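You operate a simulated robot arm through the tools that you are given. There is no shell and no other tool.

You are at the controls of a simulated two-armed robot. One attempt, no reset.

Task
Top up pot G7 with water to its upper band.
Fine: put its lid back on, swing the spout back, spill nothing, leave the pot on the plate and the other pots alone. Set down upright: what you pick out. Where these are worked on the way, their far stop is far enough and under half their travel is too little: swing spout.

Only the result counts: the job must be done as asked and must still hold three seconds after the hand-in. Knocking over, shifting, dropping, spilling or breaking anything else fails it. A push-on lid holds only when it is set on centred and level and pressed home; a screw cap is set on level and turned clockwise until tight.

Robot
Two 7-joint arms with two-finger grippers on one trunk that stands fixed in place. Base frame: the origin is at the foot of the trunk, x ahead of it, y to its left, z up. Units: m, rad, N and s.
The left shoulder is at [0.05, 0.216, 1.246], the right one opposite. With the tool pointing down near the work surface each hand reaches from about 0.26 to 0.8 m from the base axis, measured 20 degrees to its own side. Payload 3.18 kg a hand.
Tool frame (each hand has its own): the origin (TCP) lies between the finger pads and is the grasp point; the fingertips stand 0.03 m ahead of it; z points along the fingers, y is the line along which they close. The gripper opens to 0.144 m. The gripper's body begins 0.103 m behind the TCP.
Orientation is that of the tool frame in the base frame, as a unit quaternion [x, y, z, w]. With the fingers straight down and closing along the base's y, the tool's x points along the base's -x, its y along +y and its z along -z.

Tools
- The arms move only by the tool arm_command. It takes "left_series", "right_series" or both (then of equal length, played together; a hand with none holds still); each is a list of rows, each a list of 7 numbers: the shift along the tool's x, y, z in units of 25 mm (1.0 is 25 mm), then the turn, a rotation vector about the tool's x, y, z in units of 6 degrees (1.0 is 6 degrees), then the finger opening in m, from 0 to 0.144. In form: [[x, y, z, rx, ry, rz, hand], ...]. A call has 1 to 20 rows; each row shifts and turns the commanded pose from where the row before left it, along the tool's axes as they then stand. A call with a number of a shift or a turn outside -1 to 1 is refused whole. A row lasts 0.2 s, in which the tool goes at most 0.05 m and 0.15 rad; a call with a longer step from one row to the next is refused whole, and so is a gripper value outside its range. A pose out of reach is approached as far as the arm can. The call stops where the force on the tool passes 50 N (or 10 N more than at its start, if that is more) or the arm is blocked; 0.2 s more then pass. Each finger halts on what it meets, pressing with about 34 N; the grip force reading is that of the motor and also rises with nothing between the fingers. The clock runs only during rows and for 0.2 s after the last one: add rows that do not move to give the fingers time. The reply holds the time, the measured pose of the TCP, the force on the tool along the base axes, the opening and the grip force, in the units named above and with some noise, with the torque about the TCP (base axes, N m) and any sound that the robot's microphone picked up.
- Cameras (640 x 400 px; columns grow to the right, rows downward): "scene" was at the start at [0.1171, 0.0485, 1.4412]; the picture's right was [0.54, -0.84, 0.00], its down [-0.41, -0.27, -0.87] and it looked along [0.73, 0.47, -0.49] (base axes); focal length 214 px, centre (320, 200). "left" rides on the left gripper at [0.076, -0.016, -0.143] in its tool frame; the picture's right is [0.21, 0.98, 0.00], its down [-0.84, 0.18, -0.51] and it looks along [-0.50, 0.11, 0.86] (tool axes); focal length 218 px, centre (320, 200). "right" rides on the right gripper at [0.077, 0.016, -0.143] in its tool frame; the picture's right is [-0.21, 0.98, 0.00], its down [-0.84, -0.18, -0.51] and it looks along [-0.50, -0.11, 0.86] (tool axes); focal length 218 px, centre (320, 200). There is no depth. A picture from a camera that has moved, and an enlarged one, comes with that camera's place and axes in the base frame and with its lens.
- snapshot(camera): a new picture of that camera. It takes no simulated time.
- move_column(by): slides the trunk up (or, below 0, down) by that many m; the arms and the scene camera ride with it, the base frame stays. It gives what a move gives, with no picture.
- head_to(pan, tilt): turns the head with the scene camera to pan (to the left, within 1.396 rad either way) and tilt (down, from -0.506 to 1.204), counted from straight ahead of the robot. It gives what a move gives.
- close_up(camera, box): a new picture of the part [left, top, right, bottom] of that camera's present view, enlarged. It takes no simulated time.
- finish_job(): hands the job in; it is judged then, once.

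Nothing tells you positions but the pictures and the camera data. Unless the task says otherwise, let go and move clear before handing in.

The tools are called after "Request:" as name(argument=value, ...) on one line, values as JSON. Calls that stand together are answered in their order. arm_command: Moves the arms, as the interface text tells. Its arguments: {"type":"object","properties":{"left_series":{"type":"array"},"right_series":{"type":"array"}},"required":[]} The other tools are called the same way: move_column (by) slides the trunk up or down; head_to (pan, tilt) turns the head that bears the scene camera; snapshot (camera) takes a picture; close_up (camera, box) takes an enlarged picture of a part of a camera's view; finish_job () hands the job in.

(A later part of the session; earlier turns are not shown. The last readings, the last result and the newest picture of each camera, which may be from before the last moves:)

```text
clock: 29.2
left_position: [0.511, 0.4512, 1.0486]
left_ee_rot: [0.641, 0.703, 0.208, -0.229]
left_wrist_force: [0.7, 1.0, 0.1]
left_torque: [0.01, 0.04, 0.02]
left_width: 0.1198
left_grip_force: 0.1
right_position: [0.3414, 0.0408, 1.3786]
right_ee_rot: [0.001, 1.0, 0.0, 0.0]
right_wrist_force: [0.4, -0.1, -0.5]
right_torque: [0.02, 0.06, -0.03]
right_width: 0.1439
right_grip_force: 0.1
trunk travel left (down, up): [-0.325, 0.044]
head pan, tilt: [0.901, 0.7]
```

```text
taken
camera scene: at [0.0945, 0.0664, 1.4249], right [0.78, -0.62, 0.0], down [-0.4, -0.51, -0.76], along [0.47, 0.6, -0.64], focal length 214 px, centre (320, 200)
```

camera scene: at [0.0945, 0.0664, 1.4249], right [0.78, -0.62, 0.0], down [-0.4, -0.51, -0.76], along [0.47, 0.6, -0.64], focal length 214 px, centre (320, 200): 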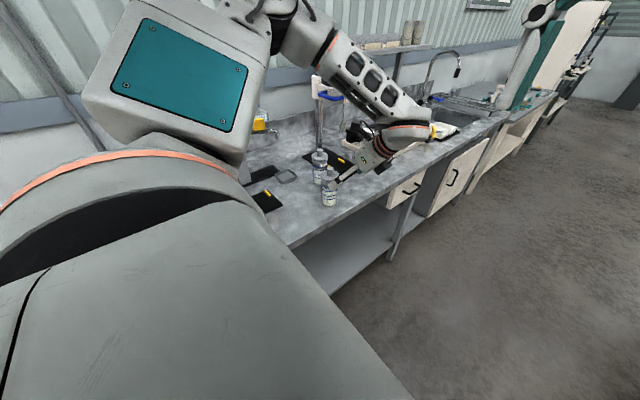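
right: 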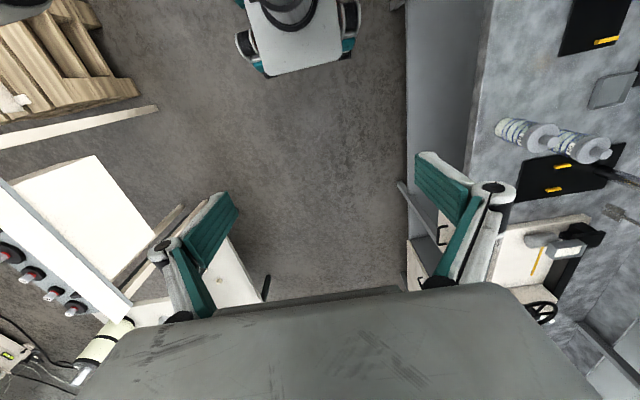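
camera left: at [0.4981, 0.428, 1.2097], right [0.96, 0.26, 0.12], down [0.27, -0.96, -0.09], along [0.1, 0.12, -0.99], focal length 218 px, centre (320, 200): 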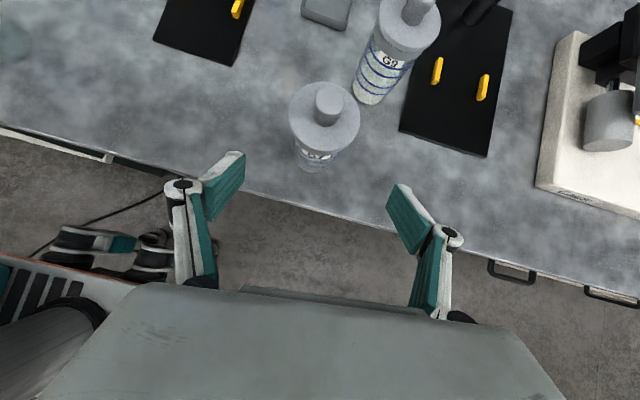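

Aligned with the pot; approaching along the finger direction.

Request:
arm_command(left_series=[[0.02, -0.005, 0.7, 0, 0, 0, 0.12], [0.02, -0.005, 0.7, 0, 0, 0, 0.12], [0.02, -0.005, 0.7, 0, 0, 0, 0.12], [0.02, -0.005, 0.7, 0, 0, 0, 0.12], [0.02, -0.005, 0.7, 0, 0, 0, 0.12], [0.02, -0.005, 0.7, 0, 0, 0, 0.12], [0.02, -0.005, 0.68, 0, 0, 0, 0.12]])

Request:
snapshot(camera="left")

Request:
close_up(camera="scene", box=[290, 130, 410, 230])

```text
clock: 30.8
left_position: [0.505, 0.5274, 0.9534]
left_ee_rot: [0.641, 0.702, 0.208, -0.229]
left_wrist_force: [-0.9, 0.3, -0.4]
left_torque: [0.01, -0.02, -0.04]
left_width: 0.12
left_grip_force: 0.1
right_position: [0.3416, 0.0395, 1.3796]
right_ee_rot: [0.002, 1.0, 0.0, 0.0]
right_wrist_force: [0.6, -0.3, 0.2]
right_torque: [-0.01, 0.01, 0.01]
right_width: 0.1442
right_grip_force: 0.0
trunk travel left (down, up): [-0.325, 0.044]
head pan, tilt: [0.901, 0.7]
```

```text
taken
camera left: at [0.4907, 0.5039, 1.1137], right [0.96, 0.26, 0.12], down [0.27, -0.96, -0.09], along [0.1, 0.12, -0.99], focal length 218 px, centre (320, 200)
```

left: 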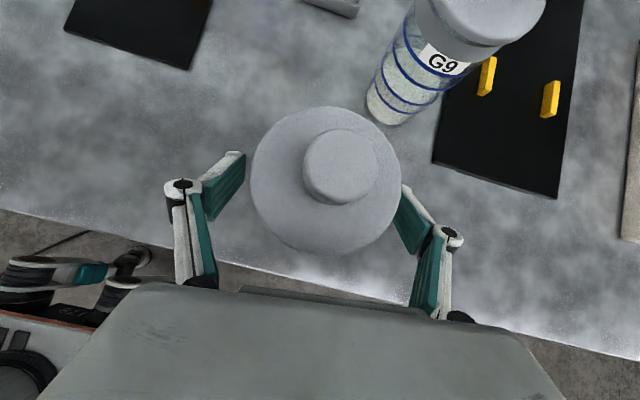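

```text
4.00 times, centred on (350, 180) of scene
camera zoom: at [0.0939, 0.0661, 1.425], right [0.78, -0.62, 0.0], down [-0.4, -0.5, -0.76], along [0.48, 0.6, -0.64], focal length 858 px, centre (200, 280)
```

zoom: 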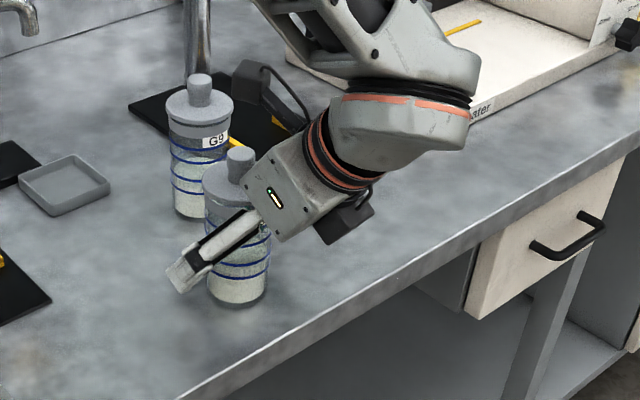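

Fingers straddle the body below the lid. Closing.

Request:
arm_command(left_series=[[0, 0, 0, 0, 0, 0, 0.07], [0, 0, 0, 0, 0, 0, 0.05], [0, 0, 0, 0, 0, 0, 0.04], [0, 0, 0, 0, 0, 0, 0.04]])

Request:
snapshot(camera="left")

```text
clock: 31.8
left_position: [0.5041, 0.528, 0.9528]
left_ee_rot: [0.641, 0.702, 0.21, -0.229]
left_wrist_force: [1.2, 0.1, 0.7]
left_torque: [0.05, 0.02, 0.0]
left_width: 0.0565
left_grip_force: 34.4
right_position: [0.3415, 0.0405, 1.3787]
right_ee_rot: [0.001, 1.0, 0.0, 0.0]
right_wrist_force: [0.3, 0.0, 0.2]
right_torque: [-0.04, -0.01, 0.03]
right_width: 0.144
right_grip_force: 0.1
trunk travel left (down, up): [-0.325, 0.044]
head pan, tilt: [0.901, 0.7]
```

```text
taken
camera left: at [0.4904, 0.5036, 1.114], right [0.96, 0.26, 0.12], down [0.27, -0.96, -0.09], along [0.1, 0.12, -0.99], focal length 218 px, centre (320, 200)
```

left: 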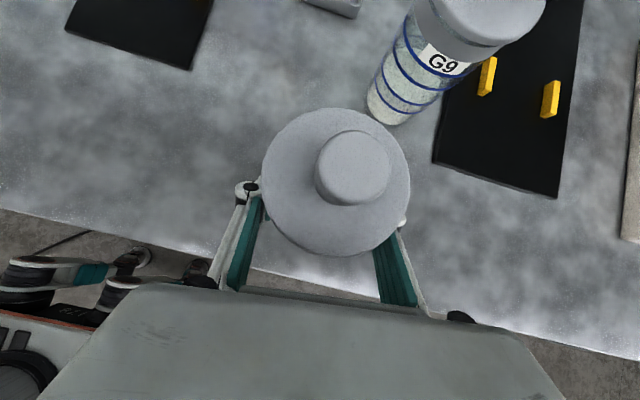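

Gripped at 0.0565 m. Lift 4 cm, check, then carry toward the plate.

Request:
arm_command(left_series=[[0.315, 0, -0.43, 0, 0, 0, 0.04], [0.315, 0, -0.43, 0, 0, 0, 0.04], [0.315, 0, -0.43, 0, 0, 0, 0.04], [0, 0, 0, 0, 0, 0, 0.04]])

Request:
snapshot(camera="left")

Request:
close_up(camera="scene", box=[290, 130, 410, 230])

```text
clock: 32.8
left_position: [0.505, 0.5278, 0.9919]
left_ee_rot: [0.641, 0.702, 0.207, -0.23]
left_wrist_force: [-0.4, 0.5, -1.5]
left_torque: [0.0, 0.03, 0.0]
left_width: 0.0565
left_grip_force: 33.9
right_position: [0.341, 0.0401, 1.3786]
right_ee_rot: [0.001, 1.0, 0.0, 0.001]
right_wrist_force: [-0.2, -0.7, 0.2]
right_torque: [0.0, 0.02, 0.02]
right_width: 0.1439
right_grip_force: 0.1
trunk travel left (down, up): [-0.325, 0.044]
head pan, tilt: [0.901, 0.7]
```

```text
taken
camera left: at [0.4912, 0.5039, 1.1531], right [0.96, 0.26, 0.12], down [0.27, -0.96, -0.09], along [0.1, 0.12, -0.99], focal length 218 px, centre (320, 200)
```

left: 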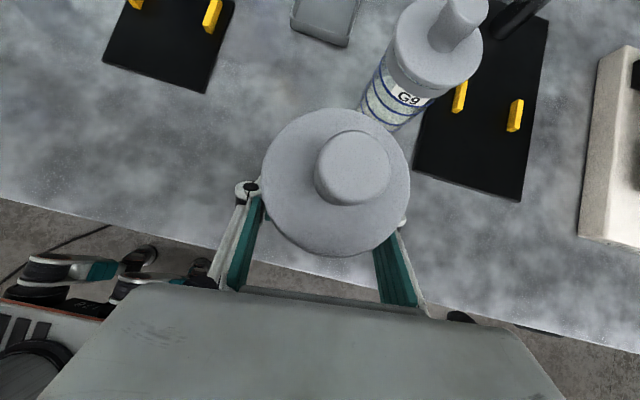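

```text
4.00 times, centred on (350, 180) of scene
camera zoom: at [0.0941, 0.0661, 1.425], right [0.78, -0.62, 0.0], down [-0.4, -0.5, -0.76], along [0.48, 0.6, -0.64], focal length 858 px, centre (200, 280)
```

zoom: 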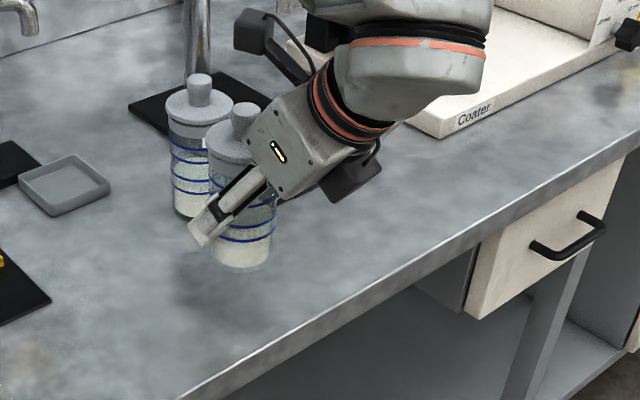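

The pot is held securely. Carrying it toward the tap plate.

Request:
arm_command(left_series=[[0.534, -0.746, 0.389, 0, 0, 0, 0.04], [0.534, -0.746, 0.389, 0, 0, 0, 0.04], [0.534, -0.746, 0.389, 0, 0, 0, 0.04], [0.534, -0.746, 0.389, 0, 0, 0, 0.04], [0.534, -0.746, 0.389, 0, 0, 0, 0.04], [0.534, -0.746, 0.389, 0, 0, 0, 0.04]])

Request:
snapshot(camera="left")

Request:
snapshot(camera="scene")

```text
clock: 34.2
left_position: [0.3822, 0.6195, 0.9935]
left_ee_rot: [0.641, 0.702, 0.209, -0.229]
left_wrist_force: [0.1, 1.1, -1.4]
left_torque: [0.0, 0.01, -0.01]
left_width: 0.0566
left_grip_force: 33.5
right_position: [0.3394, 0.0401, 1.3797]
right_ee_rot: [0.0, 1.0, 0.0, 0.0]
right_wrist_force: [0.2, -0.6, 0.0]
right_torque: [-0.01, 0.0, 0.01]
right_width: 0.1442
right_grip_force: 0.0
trunk travel left (down, up): [-0.325, 0.044]
head pan, tilt: [0.901, 0.7]
```

```text
taken
camera left: at [0.3693, 0.5937, 1.1542], right [0.96, 0.26, 0.12], down [0.27, -0.96, -0.09], along [0.1, 0.12, -0.99], focal length 218 px, centre (320, 200)
```

left: 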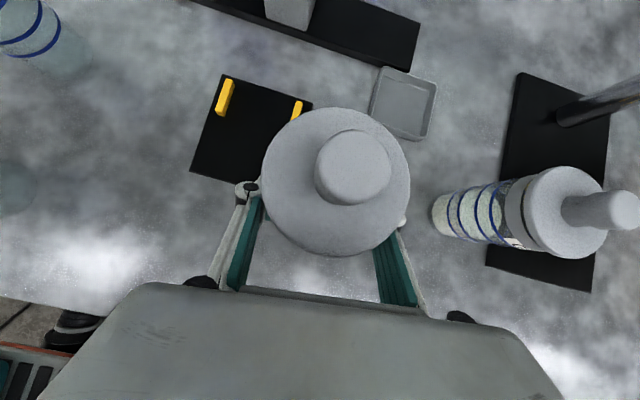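

```text
taken
camera scene: at [0.0933, 0.0663, 1.4251], right [0.78, -0.62, 0.0], down [-0.4, -0.5, -0.76], along [0.48, 0.6, -0.64], focal length 214 px, centre (320, 200)
```

scene: 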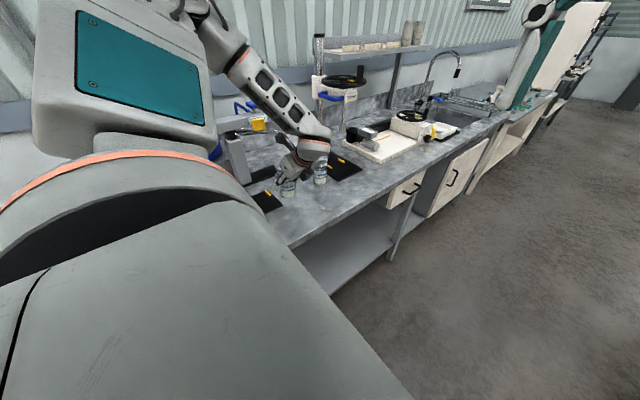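

Plate centre refined to (0.302, 0.673). Moving over it.

Request:
arm_command(left_series=[[0.503, -0.747, 0.367, 0, 0, 0, 0.04], [0.503, -0.747, 0.367, 0, 0, 0, 0.04], [0.503, -0.747, 0.367, 0, 0, 0, 0.04], [0.503, -0.747, 0.367, 0, 0, 0, 0.04], [0, 0, 0, 0, 0, 0, 0.04]])

Request:
snapshot(camera="left")

Request:
close_up(camera="scene", box=[210, 90, 350, 230])

```text
clock: 35.4
left_position: [0.3043, 0.674, 0.9912]
left_ee_rot: [0.642, 0.701, 0.209, -0.229]
left_wrist_force: [0.3, 0.2, -1.6]
left_torque: [-0.04, -0.03, -0.01]
left_width: 0.0567
left_grip_force: 33.9
right_position: [0.341, 0.0388, 1.3778]
right_ee_rot: [0.002, 1.0, 0.0, 0.0]
right_wrist_force: [-0.6, -0.5, -0.2]
right_torque: [0.02, -0.01, 0.03]
right_width: 0.1444
right_grip_force: 0.0
trunk travel left (down, up): [-0.325, 0.044]
head pan, tilt: [0.901, 0.7]
```

```text
taken
camera left: at [0.2912, 0.6499, 1.1528], right [0.96, 0.26, 0.12], down [0.27, -0.96, -0.09], along [0.1, 0.12, -0.99], focal length 218 px, centre (320, 200)
```

left: 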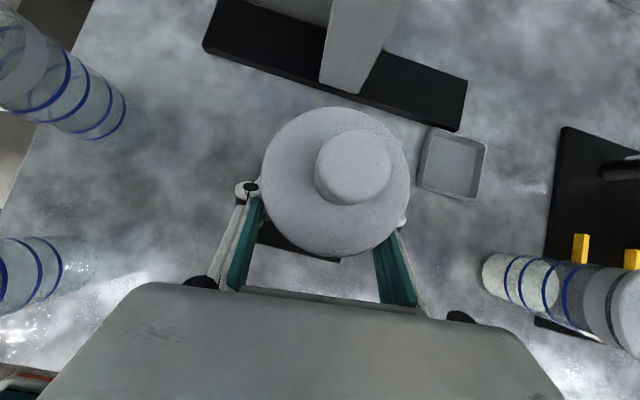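

```text
2.86 times, centred on (280, 160) of scene
camera zoom: at [0.0942, 0.0659, 1.425], right [0.78, -0.62, 0.0], down [-0.4, -0.5, -0.76], along [0.48, 0.6, -0.64], focal length 613 px, centre (434, 314)
```

zoom: 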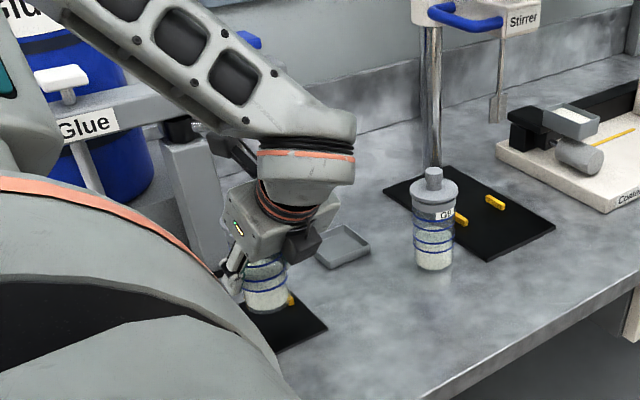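

Over the plate. Lowering slowly.

Request:
arm_command(left_series=[[-0.236, 0, 0.323, 0, 0, 0, 0.04], [-0.236, 0, 0.323, 0, 0, 0, 0.04], [-0.236, 0, 0.323, 0, 0, 0, 0.04], [0, 0, 0, 0, 0, 0, 0.04]])

Request:
close_up(camera="scene", box=[240, 140, 310, 210])

```text
clock: 36.4
left_position: [0.3036, 0.6732, 0.9618]
left_ee_rot: [0.641, 0.702, 0.209, -0.229]
left_wrist_force: [0.1, -0.4, -1.1]
left_torque: [0.04, 0.01, 0.02]
left_width: 0.0567
left_grip_force: 34.4
right_position: [0.3407, 0.0394, 1.3795]
right_ee_rot: [0.0, 1.0, 0.0, 0.0]
right_wrist_force: [0.4, -0.4, 0.0]
right_torque: [0.01, 0.0, 0.01]
right_width: 0.1441
right_grip_force: 0.1
trunk travel left (down, up): [-0.325, 0.044]
head pan, tilt: [0.901, 0.7]
```

```text
5.71 times, centred on (275, 175) of scene
camera zoom: at [0.0936, 0.0657, 1.4251], right [0.78, -0.62, 0.0], down [-0.4, -0.5, -0.77], along [0.48, 0.6, -0.64], focal length 1226 px, centre (577, 343)
```

zoom: 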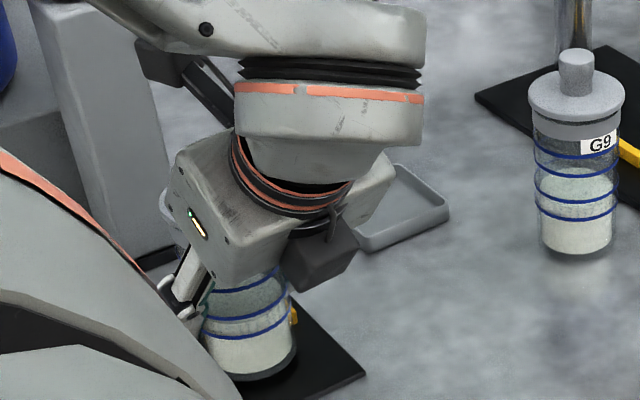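

Request:
arm_command(left_series=[[-0.047, 0, 0.065, 0, 0, 0, 0.04], [0, 0, 0, 0, 0, 0, 0.04]])

Request:
arm_command(left_series=[[-0.047, 0, 0.065, 0, 0, 0, 0.04], [0, 0, 0, 0, 0, 0, 0.04]])

Request:
arm_command(left_series=[[-0.024, 0, 0.032, 0, 0, 0, 0.04], [0, 0, 0, 0, 0, 0, 0.04]])

```text
clock: 37.0
left_position: [0.3027, 0.6733, 0.9595]
left_ee_rot: [0.641, 0.702, 0.209, -0.228]
left_wrist_force: [-0.4, -0.6, -1.5]
left_torque: [-0.03, 0.01, 0.0]
left_width: 0.0566
left_grip_force: 34.3
right_position: [0.3413, 0.0401, 1.3787]
right_ee_rot: [0.001, 1.0, -0.001, 0.0]
right_wrist_force: [-0.1, -0.3, -1.1]
right_torque: [0.0, -0.01, 0.0]
right_width: 0.1442
right_grip_force: 0.0
trunk travel left (down, up): [-0.325, 0.044]
head pan, tilt: [0.901, 0.7]
```

```text
clock: 37.6
left_position: [0.3045, 0.6736, 0.9589]
left_ee_rot: [0.641, 0.702, 0.209, -0.228]
left_wrist_force: [0.5, 0.1, -0.7]
left_torque: [-0.02, 0.03, 0.03]
left_width: 0.0564
left_grip_force: 34.6
right_position: [0.3412, 0.0393, 1.3786]
right_ee_rot: [0.001, 1.0, 0.0, 0.0]
right_wrist_force: [0.1, 0.7, 0.7]
right_torque: [0.02, -0.01, -0.02]
right_width: 0.1441
right_grip_force: 0.1
trunk travel left (down, up): [-0.325, 0.044]
head pan, tilt: [0.901, 0.7]
```

```text
clock: 38.2
left_position: [0.3035, 0.6735, 0.9586]
left_ee_rot: [0.641, 0.702, 0.21, -0.23]
left_wrist_force: [-0.1, -0.1, 4.2]
left_torque: [-0.1, 0.15, -0.02]
left_width: 0.057
left_grip_force: 33.8
right_position: [0.3404, 0.0397, 1.3796]
right_ee_rot: [0.001, 1.0, 0.0, 0.0]
right_wrist_force: [-0.7, 0.1, -0.9]
right_torque: [-0.01, -0.01, -0.01]
right_width: 0.1443
right_grip_force: 0.1
trunk travel left (down, up): [-0.325, 0.044]
head pan, tilt: [0.901, 0.7]
```

Touchdown on the plate. Releasing and backing off.

Request:
arm_command(left_series=[[0, 0, 0, 0, 0, 0, 0.06], [0, 0, 0, 0, 0, 0, 0.08], [0, 0, 0, 0, 0, 0, 0.1], [0, 0, 0, 0, 0, 0, 0.12], [0, 0, -0.6, 0, 0, 0, 0.12], [0, 0, -0.6, 0, 0, 0, 0.12], [0, 0, -0.8, 0, 0, 0, 0.12], [0, 0, -0.9, 0, 0, 0, 0.12], [0, 0, -0.9, 0, 0, 0, 0.12], [0, 0, -0.9, 0, 0, 0, 0.12], [0, 0, -0.9, 0, 0, 0, 0.12]])

Request:
snapshot(camera="left")

Request:
close_up(camera="scene", box=[210, 90, 350, 230])

```text
clock: 40.6
left_position: [0.3123, 0.5889, 1.0712]
left_ee_rot: [0.641, 0.703, 0.208, -0.229]
left_wrist_force: [0.6, 0.0, 1.1]
left_torque: [0.03, 0.03, 0.0]
left_width: 0.1201
left_grip_force: 0.0
right_position: [0.3408, 0.0392, 1.379]
right_ee_rot: [0.001, 1.0, 0.0, 0.0]
right_wrist_force: [0.7, -1.4, -0.3]
right_torque: [0.02, 0.01, 0.0]
right_width: 0.1443
right_grip_force: 0.1
trunk travel left (down, up): [-0.325, 0.044]
head pan, tilt: [0.901, 0.7]
```

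```text
taken
camera left: at [0.2987, 0.5649, 1.2324], right [0.96, 0.26, 0.12], down [0.27, -0.96, -0.09], along [0.1, 0.12, -0.99], focal length 218 px, centre (320, 200)
```

left: 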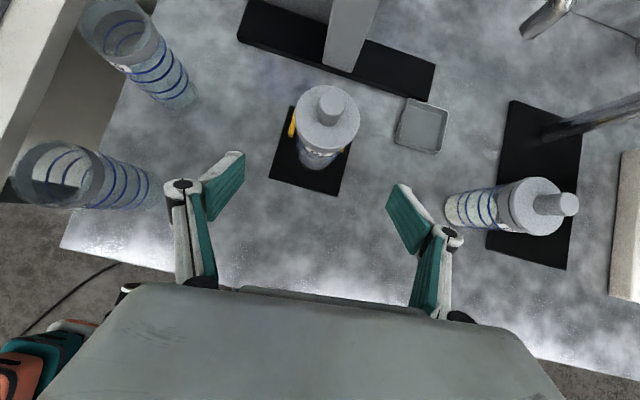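

```text
2.86 times, centred on (280, 160) of scene
camera zoom: at [0.0938, 0.0653, 1.4251], right [0.78, -0.62, 0.0], down [-0.4, -0.5, -0.77], along [0.48, 0.6, -0.64], focal length 613 px, centre (434, 314)
```

zoom: 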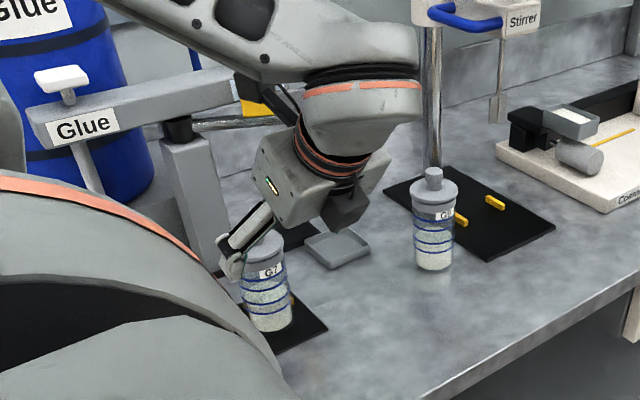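

The pot stands on the plate between the bars. Now I'll raise and turn the tool vertical for gripping the lid knob.

Request:
arm_command(left_series=[[0.472, 0, -0.646, 0, 0, 0, 0.1], [0.472, 0, -0.646, 0, 0, 0, 0.08], [0.472, 0, -0.646, 0, 0, 0, 0.08], [0, 0, 0, 0, -1, 0, 0.08], [0, 0, 0, 0, -1, 0, 0.08], [0, 0, 0, 0, -1, 0, 0.08], [0, 0, 0, 0, -1, 0, 0.08], [0, 0, 0, 0, -1, 0, 0.08], [0, 0, 0, 0, -1, 0, 0.08]])

Request:
snapshot(camera="left")

Request:
snapshot(camera="scene")

```text
clock: 42.6
left_position: [0.3105, 0.59, 1.1295]
left_ee_rot: [0.675, 0.738, 0.0, 0.0]
left_wrist_force: [-0.3, 0.5, 0.5]
left_torque: [-0.01, -0.01, -0.01]
left_width: 0.08
left_grip_force: 0.0
right_position: [0.3412, 0.0394, 1.3783]
right_ee_rot: [0.001, 1.0, 0.0, 0.0]
right_wrist_force: [0.6, 0.0, 0.2]
right_torque: [0.02, -0.02, -0.01]
right_width: 0.144
right_grip_force: 0.0
trunk travel left (down, up): [-0.325, 0.044]
head pan, tilt: [0.901, 0.7]
```

```text
taken
camera left: at [0.289, 0.6648, 1.2738], right [0.96, 0.3, 0.0], down [0.25, -0.82, 0.51], along [0.15, -0.48, -0.86], focal length 218 px, centre (320, 200)
```

left: 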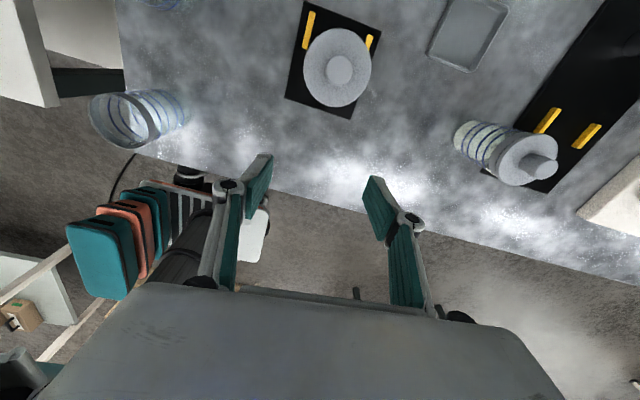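

```text
taken
camera scene: at [0.0937, 0.0663, 1.425], right [0.78, -0.62, 0.0], down [-0.4, -0.51, -0.76], along [0.48, 0.6, -0.64], focal length 214 px, centre (320, 200)
```

scene: 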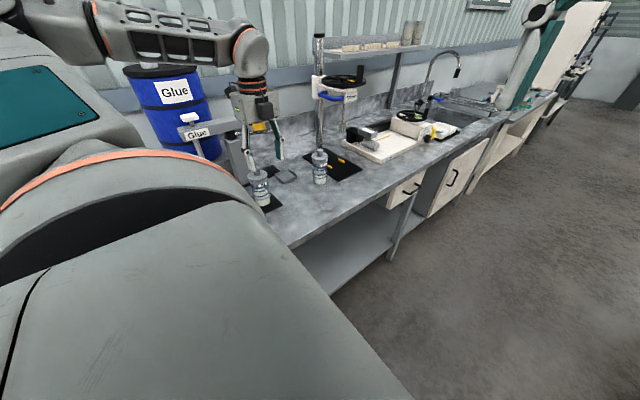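

Request:
close_up(camera="left", box=[280, 0, 400, 120])

Request:
close_up(camera="scene", box=[225, 90, 305, 220])

```text
3.33 times, centred on (340, 60) of left
camera zoom: at [0.289, 0.6648, 1.2738], right [0.96, 0.3, 0.0], down [0.25, -0.82, 0.51], along [0.15, -0.48, -0.86], focal length 728 px, centre (253, 667)
```

zoom: 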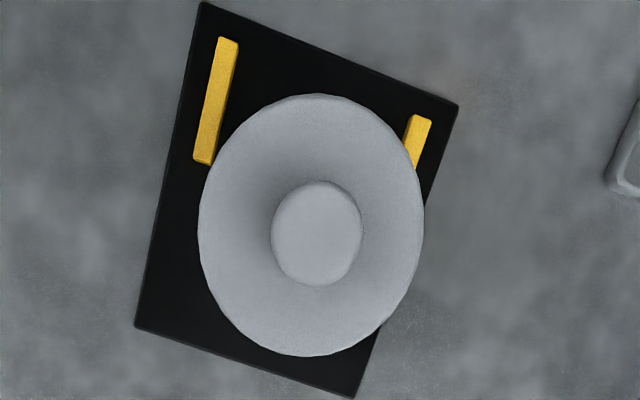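

```text
3.08 times, centred on (265, 155) of scene
camera zoom: at [0.0937, 0.0663, 1.425], right [0.78, -0.62, 0.0], down [-0.4, -0.51, -0.76], along [0.48, 0.6, -0.64], focal length 660 px, centre (489, 338)
```

zoom: 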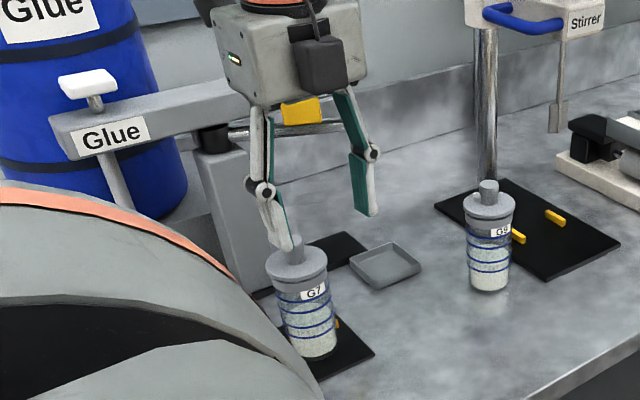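

Knob located at (0.305, 0.671). Moving over it.

Request:
arm_command(left_series=[[0.812, 0.017, 0, 0, 0, 0, 0.07], [0.812, 0.017, 0, 0, 0, 0, 0.06], [0.812, 0.017, 0, 0, 0, 0, 0.05], [0.812, 0.017, 0, 0, 0, 0, 0.05], [0, 0, 0.7, 0, 0, 0, 0.05], [0, 0, 0.7, 0, 0, 0, 0.05]])

Request:
snapshot(camera="left")

Request:
close_up(camera="scene", box=[225, 90, 305, 220])

```text
clock: 44.0
left_position: [0.305, 0.6729, 1.0961]
left_ee_rot: [0.675, 0.738, 0.0, 0.0]
left_wrist_force: [-0.7, 0.2, -0.6]
left_torque: [-0.01, 0.01, 0.02]
left_width: 0.0499
left_grip_force: 0.0
right_position: [0.3397, 0.0398, 1.378]
right_ee_rot: [0.0, 1.0, 0.0, 0.0]
right_wrist_force: [-1.1, 0.7, 0.7]
right_torque: [0.01, 0.02, 0.01]
right_width: 0.1443
right_grip_force: 0.1
trunk travel left (down, up): [-0.325, 0.044]
head pan, tilt: [0.901, 0.7]
```

```text
taken
camera left: at [0.2834, 0.7467, 1.2396], right [0.96, 0.3, 0.0], down [0.26, -0.82, 0.51], along [0.15, -0.48, -0.86], focal length 218 px, centre (320, 200)
```

left: 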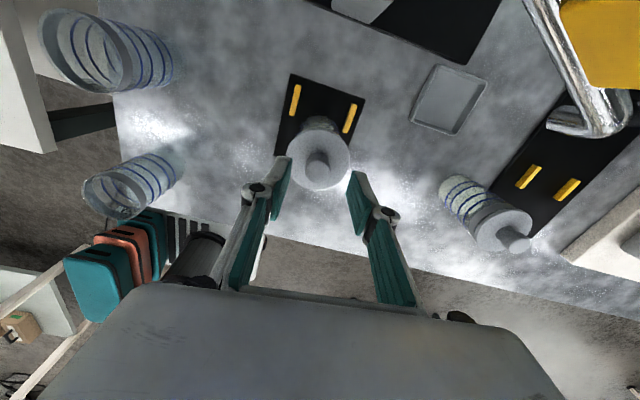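

```text
3.08 times, centred on (265, 155) of scene
camera zoom: at [0.0938, 0.0661, 1.425], right [0.78, -0.62, 0.0], down [-0.4, -0.5, -0.76], along [0.48, 0.6, -0.64], focal length 660 px, centre (489, 338)
```

zoom: 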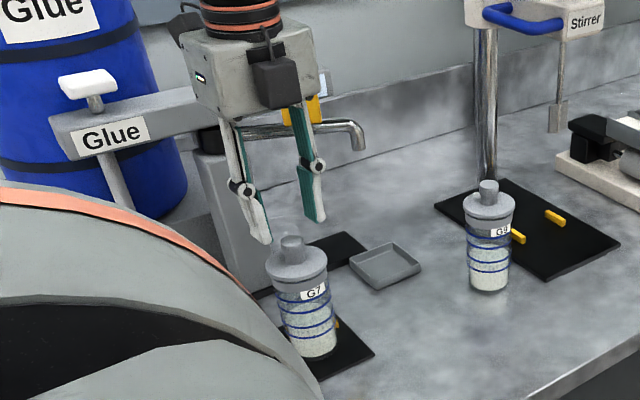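

Request:
arm_command(left_series=[[-0.04, 0, 0.5, 0, 0, 0, 0.05], [-0.03, 0, 0.5, 0, 0, 0, 0.05], [0, 0, 0.3, 0, 0, 0, 0.05], [0, 0, 0.25, 0, 0, 0, 0.05]])

Request:
snapshot(camera="left")

Request:
close_up(camera="scene", box=[240, 130, 290, 210])

```text
clock: 45.0
left_position: [0.3059, 0.6701, 1.0597]
left_ee_rot: [0.674, 0.739, 0.003, -0.002]
left_wrist_force: [0.3, 1.3, 9.6]
left_torque: [0.02, 0.04, 0.02]
left_width: 0.0501
left_grip_force: 0.1
right_position: [0.3399, 0.0385, 1.3793]
right_ee_rot: [0.0, 1.0, 0.002, 0.0]
right_wrist_force: [-0.5, 0.1, -0.5]
right_torque: [0.03, 0.0, 0.03]
right_width: 0.1441
right_grip_force: 0.1
trunk travel left (down, up): [-0.325, 0.044]
head pan, tilt: [0.901, 0.7]
```

```text
taken
camera left: at [0.2834, 0.7434, 1.2023], right [0.95, 0.3, 0.0], down [0.26, -0.83, 0.5], along [0.15, -0.48, -0.86], focal length 218 px, centre (320, 200)
```

left: 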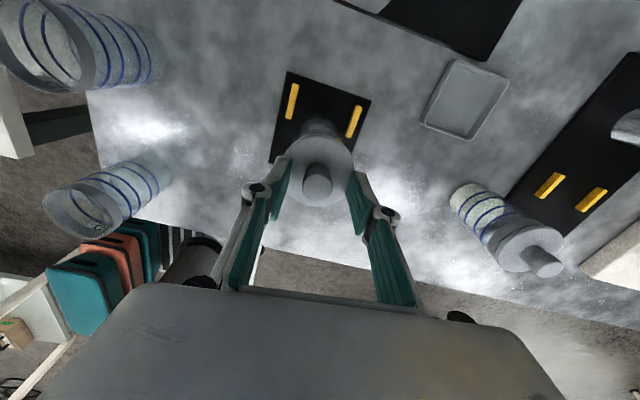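

```text
5.00 times, centred on (265, 170) of scene
camera zoom: at [0.0931, 0.0647, 1.4253], right [0.78, -0.62, 0.0], down [-0.4, -0.5, -0.77], along [0.48, 0.6, -0.64], focal length 1072 px, centre (595, 350)
```

zoom: 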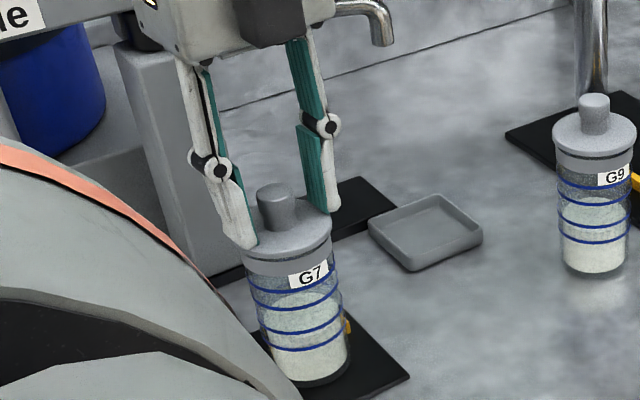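

Fingertips just touched the lid's disc. Back off 2 mm and close on the knob.

Request:
arm_command(left_series=[[0, 0, -0.15, 0, 0, 0, 0.05], [0, 0, 0, 0, 0, 0, 0.035], [0, 0, 0, 0, 0, 0, 0.02], [0, 0, 0, 0, 0, 0, 0.012], [0, 0, 0, 0, 0, 0, 0.012]])

Request:
close_up(camera="left", box=[240, 120, 400, 240])

Request:
close_up(camera="scene", box=[240, 130, 290, 210])

```text
clock: 46.2
left_position: [0.3042, 0.6694, 1.0614]
left_ee_rot: [0.674, 0.738, 0.001, -0.001]
left_wrist_force: [0.6, -1.0, -0.5]
left_torque: [-0.03, 0.01, 0.02]
left_width: 0.0222
left_grip_force: 33.6
right_position: [0.3401, 0.0389, 1.3794]
right_ee_rot: [0.0, 1.0, 0.0, 0.0]
right_wrist_force: [0.2, 0.0, -0.4]
right_torque: [0.01, 0.03, -0.02]
right_width: 0.1439
right_grip_force: 0.1
trunk travel left (down, up): [-0.325, 0.044]
head pan, tilt: [0.901, 0.7]
heard: snap
```

```text
3.33 times, centred on (320, 180) of left
camera zoom: at [0.2838, 0.744, 1.2038], right [0.96, 0.3, 0.0], down [0.26, -0.82, 0.51], along [0.15, -0.48, -0.86], focal length 728 px, centre (320, 267)
```

zoom: 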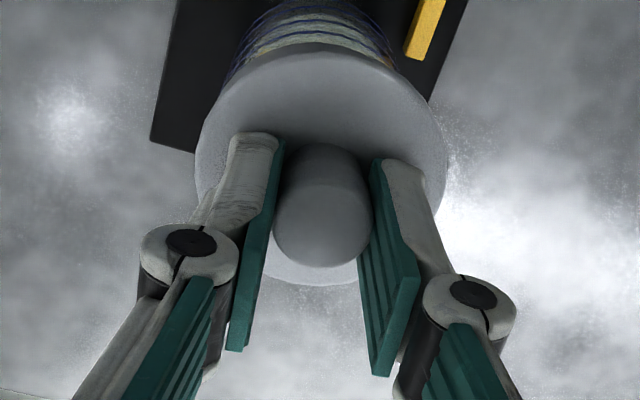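

```text
5.00 times, centred on (265, 170) of scene
camera zoom: at [0.0938, 0.0659, 1.425], right [0.78, -0.62, 0.0], down [-0.4, -0.5, -0.76], along [0.48, 0.6, -0.64], focal length 1072 px, centre (595, 350)
```

zoom: 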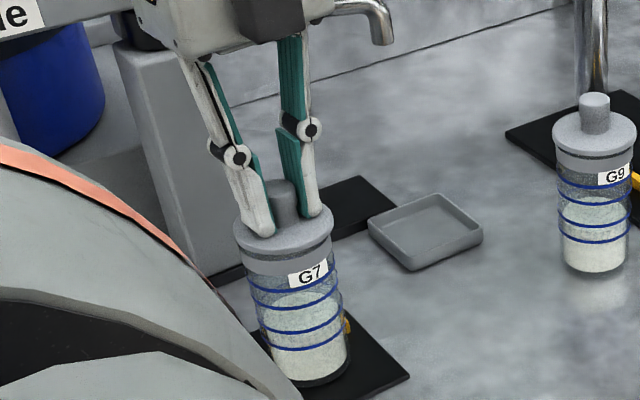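

Gripped the knob (heard a snap). Lifting gently to see whether the lid comes off.

Request:
arm_command(left_series=[[0, 0, -0.2, 0, 0, 0, 0.012], [0, 0, -0.2, 0, 0, 0, 0.012], [0, 0, 0, 0, 0, 0, 0.012]])

Request:
close_up(camera="scene", box=[240, 130, 290, 210])

```text
clock: 47.0
left_position: [0.3048, 0.6718, 1.07]
left_ee_rot: [0.675, 0.738, 0.0, 0.0]
left_wrist_force: [-0.4, -0.3, -0.5]
left_torque: [-0.02, -0.01, -0.02]
left_width: 0.0221
left_grip_force: 34.6
right_position: [0.3416, 0.0387, 1.3793]
right_ee_rot: [0.001, 1.0, 0.0, 0.0]
right_wrist_force: [-0.6, 0.0, 0.7]
right_torque: [0.02, -0.02, -0.01]
right_width: 0.144
right_grip_force: 0.0
trunk travel left (down, up): [-0.325, 0.044]
head pan, tilt: [0.901, 0.7]
```

```text
5.00 times, centred on (265, 170) of scene
camera zoom: at [0.0938, 0.0659, 1.425], right [0.78, -0.62, 0.0], down [-0.4, -0.5, -0.76], along [0.48, 0.6, -0.64], focal length 1072 px, centre (595, 350)
```

zoom: 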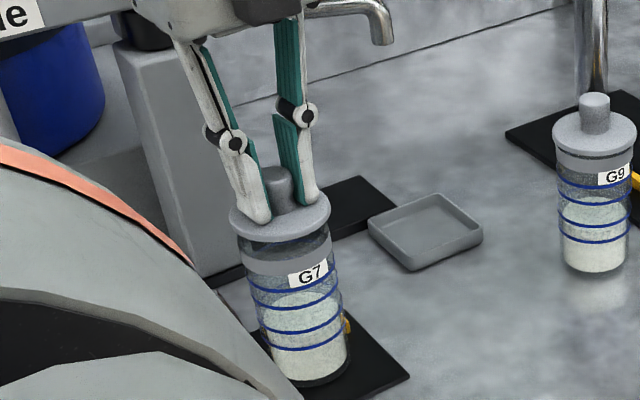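

The lid came free and the pot stayed. Raising it clear and carrying it to a free spot on the bench at (0.42, 0.60).

Request:
arm_command(left_series=[[0, 0, -0.5, 0, 0, 0, 0.012], [0, 0, -0.9, 0, 0, 0, 0.012], [0, 0, -0.9, 0, 0, 0, 0.012], [-0.656, 0.865, 0, 0, 0, 0, 0.012], [-0.656, 0.865, 0, 0, 0, 0, 0.012], [-0.656, 0.865, 0, 0, 0, 0, 0.012], [-0.656, 0.865, 0, 0, 0, 0, 0.012], [-0.656, 0.865, 0, 0, 0, 0, 0.012], [0, 0, 1, 0, 0, 0, 0.012], [0, 0, 1, 0, 0, 0, 0.012], [0, 0, 1, 0, 0, 0, 0.012], [0, 0, 1, 0, 0, 0, 0.012]])

Request:
snapshot(camera="left")

Request:
close_up(camera="scene", box=[210, 90, 350, 220])

```text
clock: 49.6
left_position: [0.4212, 0.5991, 1.0283]
left_ee_rot: [0.675, 0.738, 0.0, 0.0]
left_wrist_force: [0.3, 0.1, -0.4]
left_torque: [-0.01, -0.03, 0.03]
left_width: 0.0221
left_grip_force: 33.4
right_position: [0.3407, 0.0402, 1.3797]
right_ee_rot: [0.001, 1.0, 0.001, 0.0]
right_wrist_force: [0.4, -0.3, 0.1]
right_torque: [-0.01, 0.01, -0.01]
right_width: 0.144
right_grip_force: 0.0
trunk travel left (down, up): [-0.325, 0.044]
head pan, tilt: [0.901, 0.7]
```

```text
taken
camera left: at [0.399, 0.6728, 1.1712], right [0.96, 0.3, 0.0], down [0.26, -0.82, 0.51], along [0.15, -0.48, -0.86], focal length 218 px, centre (320, 200)
```

left: 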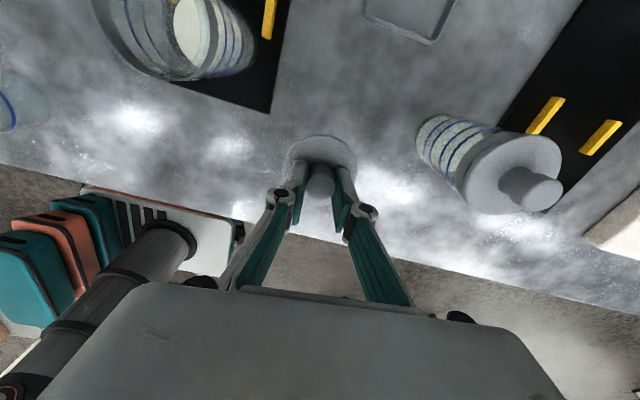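

```text
3.08 times, centred on (280, 155) of scene
camera zoom: at [0.0942, 0.0662, 1.425], right [0.78, -0.62, 0.0], down [-0.4, -0.5, -0.76], along [0.48, 0.6, -0.64], focal length 660 px, centre (443, 338)
```

zoom: 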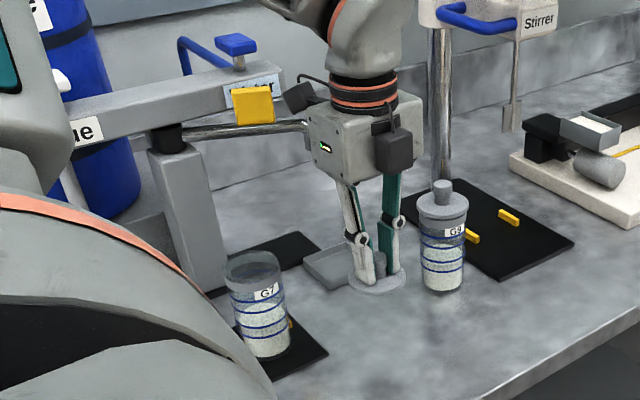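

Request:
arm_command(left_series=[[0, 0, 0.8, 0, 0, 0, 0.012], [0, 0, 0.8, 0, 0, 0, 0.012], [0, 0, 0.6, 0, 0, 0, 0.012], [0, 0, 0, 0, 0, 0, 0.012]])

Request:
close_up(camera="scene", box=[260, 120, 340, 200])

```text
clock: 50.6
left_position: [0.4211, 0.5986, 0.9717]
left_ee_rot: [0.674, 0.739, 0.001, -0.001]
left_wrist_force: [-0.4, 0.1, -0.5]
left_torque: [0.02, -0.02, -0.01]
left_width: 0.0222
left_grip_force: 33.6
right_position: [0.3399, 0.0373, 1.3791]
right_ee_rot: [0.001, 1.0, 0.0, 0.0]
right_wrist_force: [0.0, -0.8, 0.0]
right_torque: [0.01, -0.01, -0.01]
right_width: 0.1439
right_grip_force: 0.1
trunk travel left (down, up): [-0.325, 0.044]
head pan, tilt: [0.901, 0.7]
```

```text
5.00 times, centred on (300, 160) of scene
camera zoom: at [0.0935, 0.0655, 1.4251], right [0.78, -0.62, 0.0], down [-0.4, -0.5, -0.77], along [0.48, 0.6, -0.64], focal length 1072 px, centre (420, 400)
```

zoom: 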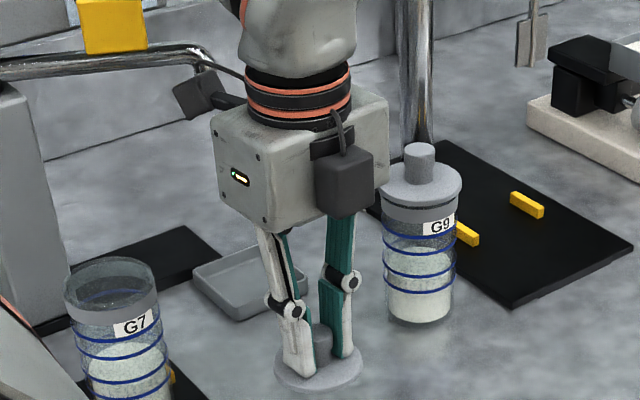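

Request:
arm_command(left_series=[[0, 0, 0.2, 0, 0, 0, 0.012], [0, 0, 0.2, 0, 0, 0, 0.012], [0, 0, 0.15, 0, 0, 0, 0.012], [0, 0, 0, 0, 0, 0, 0.012]])

Request:
close_up(camera="scene", box=[270, 150, 320, 200])

```text
clock: 51.6
left_position: [0.421, 0.5992, 0.9582]
left_ee_rot: [0.674, 0.739, 0.0, 0.0]
left_wrist_force: [-0.7, -0.7, -0.2]
left_torque: [-0.01, 0.0, -0.01]
left_width: 0.0219
left_grip_force: 34.0
right_position: [0.3401, 0.0394, 1.379]
right_ee_rot: [0.001, 1.0, 0.0, -0.001]
right_wrist_force: [-0.9, 0.5, -0.1]
right_torque: [-0.02, 0.03, 0.01]
right_width: 0.1437
right_grip_force: 0.1
trunk travel left (down, up): [-0.325, 0.044]
head pan, tilt: [0.901, 0.7]
```

```text
8.00 times, centred on (295, 175) of scene
camera zoom: at [0.0937, 0.0658, 1.425], right [0.78, -0.62, 0.0], down [-0.4, -0.5, -0.77], along [0.48, 0.6, -0.64], focal length 1716 px, centre (520, 400)
```

zoom: 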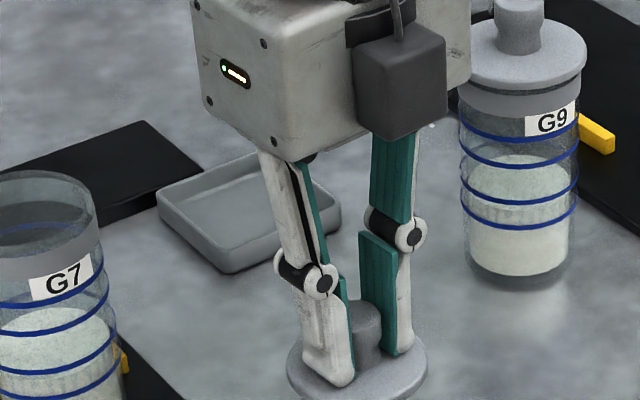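

Request:
arm_command(left_series=[[0, 0, 0.1, 0, 0, 0, 0.012], [0, 0, 0.1, 0, 0, 0, 0.012], [0, 0, 0, 0, 0, 0, 0.012]])

Request:
arm_command(left_series=[[0, 0, 0.08, 0, 0, 0, 0.012], [0, 0, 0.08, 0, 0, 0, 0.012], [0, 0, 0, 0, 0, 0, 0.012]])

Request:
close_up(camera="scene", box=[270, 150, 330, 220])

```text
clock: 52.4
left_position: [0.4201, 0.5979, 0.9534]
left_ee_rot: [0.674, 0.739, 0.0, -0.001]
left_wrist_force: [-0.6, -0.9, 0.3]
left_torque: [0.02, 0.01, 0.01]
left_width: 0.0221
left_grip_force: 34.2
right_position: [0.3405, 0.0393, 1.3799]
right_ee_rot: [0.002, 1.0, -0.001, 0.0]
right_wrist_force: [0.3, 0.1, 0.6]
right_torque: [-0.01, 0.03, -0.01]
right_width: 0.1441
right_grip_force: 0.1
trunk travel left (down, up): [-0.325, 0.044]
head pan, tilt: [0.901, 0.7]
```

```text
clock: 53.2
left_position: [0.4214, 0.598, 0.9488]
left_ee_rot: [0.674, 0.739, 0.001, -0.001]
left_wrist_force: [-0.3, -0.2, -0.5]
left_torque: [-0.02, 0.0, -0.02]
left_width: 0.022
left_grip_force: 34.0
right_position: [0.3412, 0.0396, 1.3786]
right_ee_rot: [0.001, 1.0, 0.0, 0.0]
right_wrist_force: [-0.2, -0.1, 0.0]
right_torque: [-0.03, -0.02, 0.01]
right_width: 0.1441
right_grip_force: 0.1
trunk travel left (down, up): [-0.325, 0.044]
head pan, tilt: [0.901, 0.7]
```

```text
5.71 times, centred on (300, 185) of scene
camera zoom: at [0.0937, 0.0658, 1.425], right [0.78, -0.62, 0.0], down [-0.4, -0.5, -0.76], along [0.48, 0.6, -0.64], focal length 1226 px, centre (434, 286)
```

zoom: 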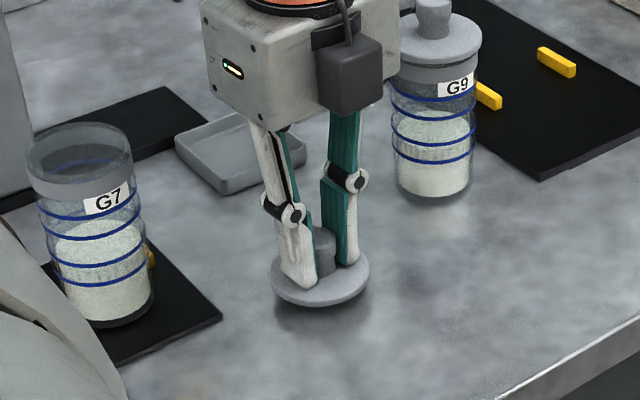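

Request:
arm_command(left_series=[[0, 0, 0.08, 0, 0, 0, 0.012], [0, 0, 0.08, 0, 0, 0, 0.012], [0, 0, 0, 0, 0, 0, 0.012]])

Request:
arm_command(left_series=[[0, 0, 0.08, 0, 0, 0, 0.012], [0, 0, 0, 0, 0, 0, 0.012]])

Request:
arm_command(left_series=[[0, 0, 0.08, 0, 0, 0, 0.012], [0, 0, 0, 0, 0, 0, 0.012]])

Request:
close_up(camera="scene", box=[270, 150, 330, 220])

```text
clock: 54.0
left_position: [0.4208, 0.597, 0.9453]
left_ee_rot: [0.674, 0.739, 0.0, -0.001]
left_wrist_force: [0.1, -0.2, -0.3]
left_torque: [0.01, 0.02, 0.0]
left_width: 0.0221
left_grip_force: 33.7
right_position: [0.3411, 0.0387, 1.378]
right_ee_rot: [0.0, 1.0, 0.0, 0.0]
right_wrist_force: [0.0, -0.4, 0.2]
right_torque: [0.0, -0.03, -0.02]
right_width: 0.1438
right_grip_force: 0.0
trunk travel left (down, up): [-0.325, 0.044]
head pan, tilt: [0.901, 0.7]
```

```text
clock: 54.6
left_position: [0.4194, 0.5988, 0.9433]
left_ee_rot: [0.674, 0.739, 0.001, -0.001]
left_wrist_force: [-1.0, -0.1, 0.0]
left_torque: [-0.05, 0.03, -0.02]
left_width: 0.0219
left_grip_force: 34.4
right_position: [0.3403, 0.04, 1.3788]
right_ee_rot: [0.0, 1.0, 0.0, 0.0]
right_wrist_force: [-0.4, -0.2, 0.2]
right_torque: [0.06, -0.01, -0.04]
right_width: 0.1441
right_grip_force: 0.0
trunk travel left (down, up): [-0.325, 0.044]
head pan, tilt: [0.901, 0.7]
```

```text
clock: 55.2
left_position: [0.421, 0.5979, 0.9433]
left_ee_rot: [0.674, 0.739, 0.001, -0.001]
left_wrist_force: [0.2, 0.4, -1.1]
left_torque: [0.01, 0.03, -0.01]
left_width: 0.0218
left_grip_force: 34.1
right_position: [0.3402, 0.0394, 1.3792]
right_ee_rot: [0.0, 1.0, 0.0, 0.0]
right_wrist_force: [-0.7, 0.1, 1.1]
right_torque: [0.01, 0.01, 0.01]
right_width: 0.1441
right_grip_force: 0.1
trunk travel left (down, up): [-0.325, 0.044]
head pan, tilt: [0.901, 0.7]
```

```text
5.71 times, centred on (300, 185) of scene
camera zoom: at [0.0937, 0.0658, 1.425], right [0.78, -0.62, 0.0], down [-0.4, -0.5, -0.76], along [0.48, 0.6, -0.64], focal length 1226 px, centre (434, 286)
```

zoom: 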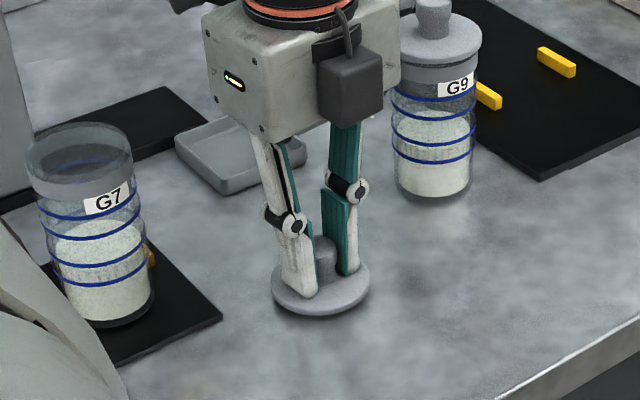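

Request:
arm_command(left_series=[[0, 0, 0.06, 0, 0, 0, 0.012], [0, 0, 0, 0, 0, 0, 0.012]])

Request:
arm_command(left_series=[[0, 0, 0.06, 0, 0, 0, 0.012], [0, 0, 0, 0, 0, 0, 0.012]])

Request:
arm_command(left_series=[[0, 0, 0.06, 0, 0, 0, 0.012], [0, 0, 0, 0, 0, 0, 0.012]])

Request:
close_up(camera="scene", box=[280, 180, 320, 220])

```text
clock: 55.8
left_position: [0.4221, 0.5988, 0.9408]
left_ee_rot: [0.674, 0.739, 0.0, -0.001]
left_wrist_force: [0.5, 0.3, -0.1]
left_torque: [-0.04, 0.01, 0.01]
left_width: 0.0218
left_grip_force: 34.0
right_position: [0.3397, 0.0403, 1.3787]
right_ee_rot: [0.001, 1.0, 0.0, 0.0]
right_wrist_force: [-0.2, -0.3, 0.1]
right_torque: [-0.01, 0.0, -0.02]
right_width: 0.1438
right_grip_force: 0.0
trunk travel left (down, up): [-0.325, 0.044]
head pan, tilt: [0.901, 0.7]
```

```text
clock: 56.4
left_position: [0.4205, 0.5984, 0.9395]
left_ee_rot: [0.674, 0.739, 0.001, -0.001]
left_wrist_force: [-0.4, 0.3, 0.4]
left_torque: [0.0, 0.0, -0.03]
left_width: 0.0221
left_grip_force: 34.4
right_position: [0.3408, 0.0396, 1.379]
right_ee_rot: [0.001, 1.0, 0.001, 0.001]
right_wrist_force: [-0.3, 0.0, -0.5]
right_torque: [0.01, 0.01, 0.01]
right_width: 0.1441
right_grip_force: 0.0
trunk travel left (down, up): [-0.325, 0.044]
head pan, tilt: [0.901, 0.7]
```

```text
clock: 57.0
left_position: [0.4211, 0.5994, 0.9366]
left_ee_rot: [0.675, 0.738, 0.001, -0.001]
left_wrist_force: [-0.1, -0.5, 0.4]
left_torque: [0.01, 0.03, 0.02]
left_width: 0.022
left_grip_force: 34.1
right_position: [0.3409, 0.0405, 1.3795]
right_ee_rot: [0.0, 1.0, 0.0, -0.001]
right_wrist_force: [0.4, 0.6, -0.4]
right_torque: [0.01, -0.01, 0.03]
right_width: 0.1439
right_grip_force: 0.1
trunk travel left (down, up): [-0.325, 0.044]
head pan, tilt: [0.901, 0.7]
```

```text
10.00 times, centred on (300, 200) of scene
camera zoom: at [0.0937, 0.0658, 1.425], right [0.78, -0.62, 0.0], down [-0.4, -0.5, -0.76], along [0.48, 0.6, -0.64], focal length 2145 px, centre (520, 200)
```

zoom: 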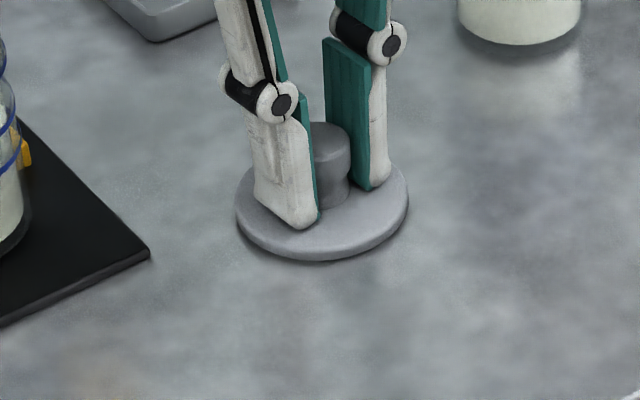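

Request:
arm_command(left_series=[[0, 0, 0.05, 0, 0, 0, 0.012], [0, 0, 0, 0, 0, 0, 0.012]])

Request:
arm_command(left_series=[[0, 0, 0.05, 0, 0, 0, 0.012], [0, 0, 0, 0, 0, 0, 0.012]])

Request:
close_up(camera="scene", box=[280, 180, 320, 220])

```text
clock: 57.6
left_position: [0.4219, 0.5985, 0.9372]
left_ee_rot: [0.674, 0.739, 0.001, -0.001]
left_wrist_force: [0.1, 0.3, 0.4]
left_torque: [0.01, -0.01, -0.03]
left_width: 0.0219
left_grip_force: 33.8
right_position: [0.3402, 0.0404, 1.3793]
right_ee_rot: [0.001, 1.0, 0.0, 0.001]
right_wrist_force: [-0.5, -0.3, 0.1]
right_torque: [0.02, 0.01, 0.01]
right_width: 0.1443
right_grip_force: 0.0
trunk travel left (down, up): [-0.325, 0.044]
head pan, tilt: [0.901, 0.7]
```

```text
clock: 58.2
left_position: [0.4209, 0.5998, 0.9361]
left_ee_rot: [0.674, 0.739, 0.002, -0.001]
left_wrist_force: [-0.3, 1.1, 4.8]
left_torque: [-0.03, -0.04, 0.04]
left_width: 0.0219
left_grip_force: 33.8
right_position: [0.3404, 0.0393, 1.3787]
right_ee_rot: [0.001, 1.0, 0.0, 0.0]
right_wrist_force: [-0.2, -0.6, -0.4]
right_torque: [-0.01, -0.01, 0.01]
right_width: 0.1439
right_grip_force: 0.0
trunk travel left (down, up): [-0.325, 0.044]
head pan, tilt: [0.901, 0.7]
```

```text
10.00 times, centred on (300, 200) of scene
camera zoom: at [0.0934, 0.0656, 1.4251], right [0.78, -0.62, 0.0], down [-0.4, -0.5, -0.77], along [0.48, 0.6, -0.64], focal length 2145 px, centre (520, 200)
```

zoom: 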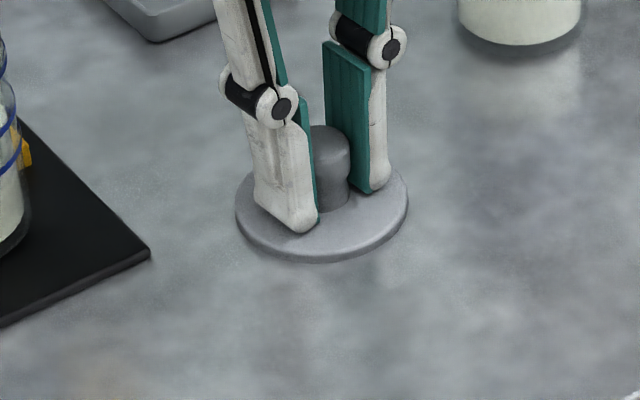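

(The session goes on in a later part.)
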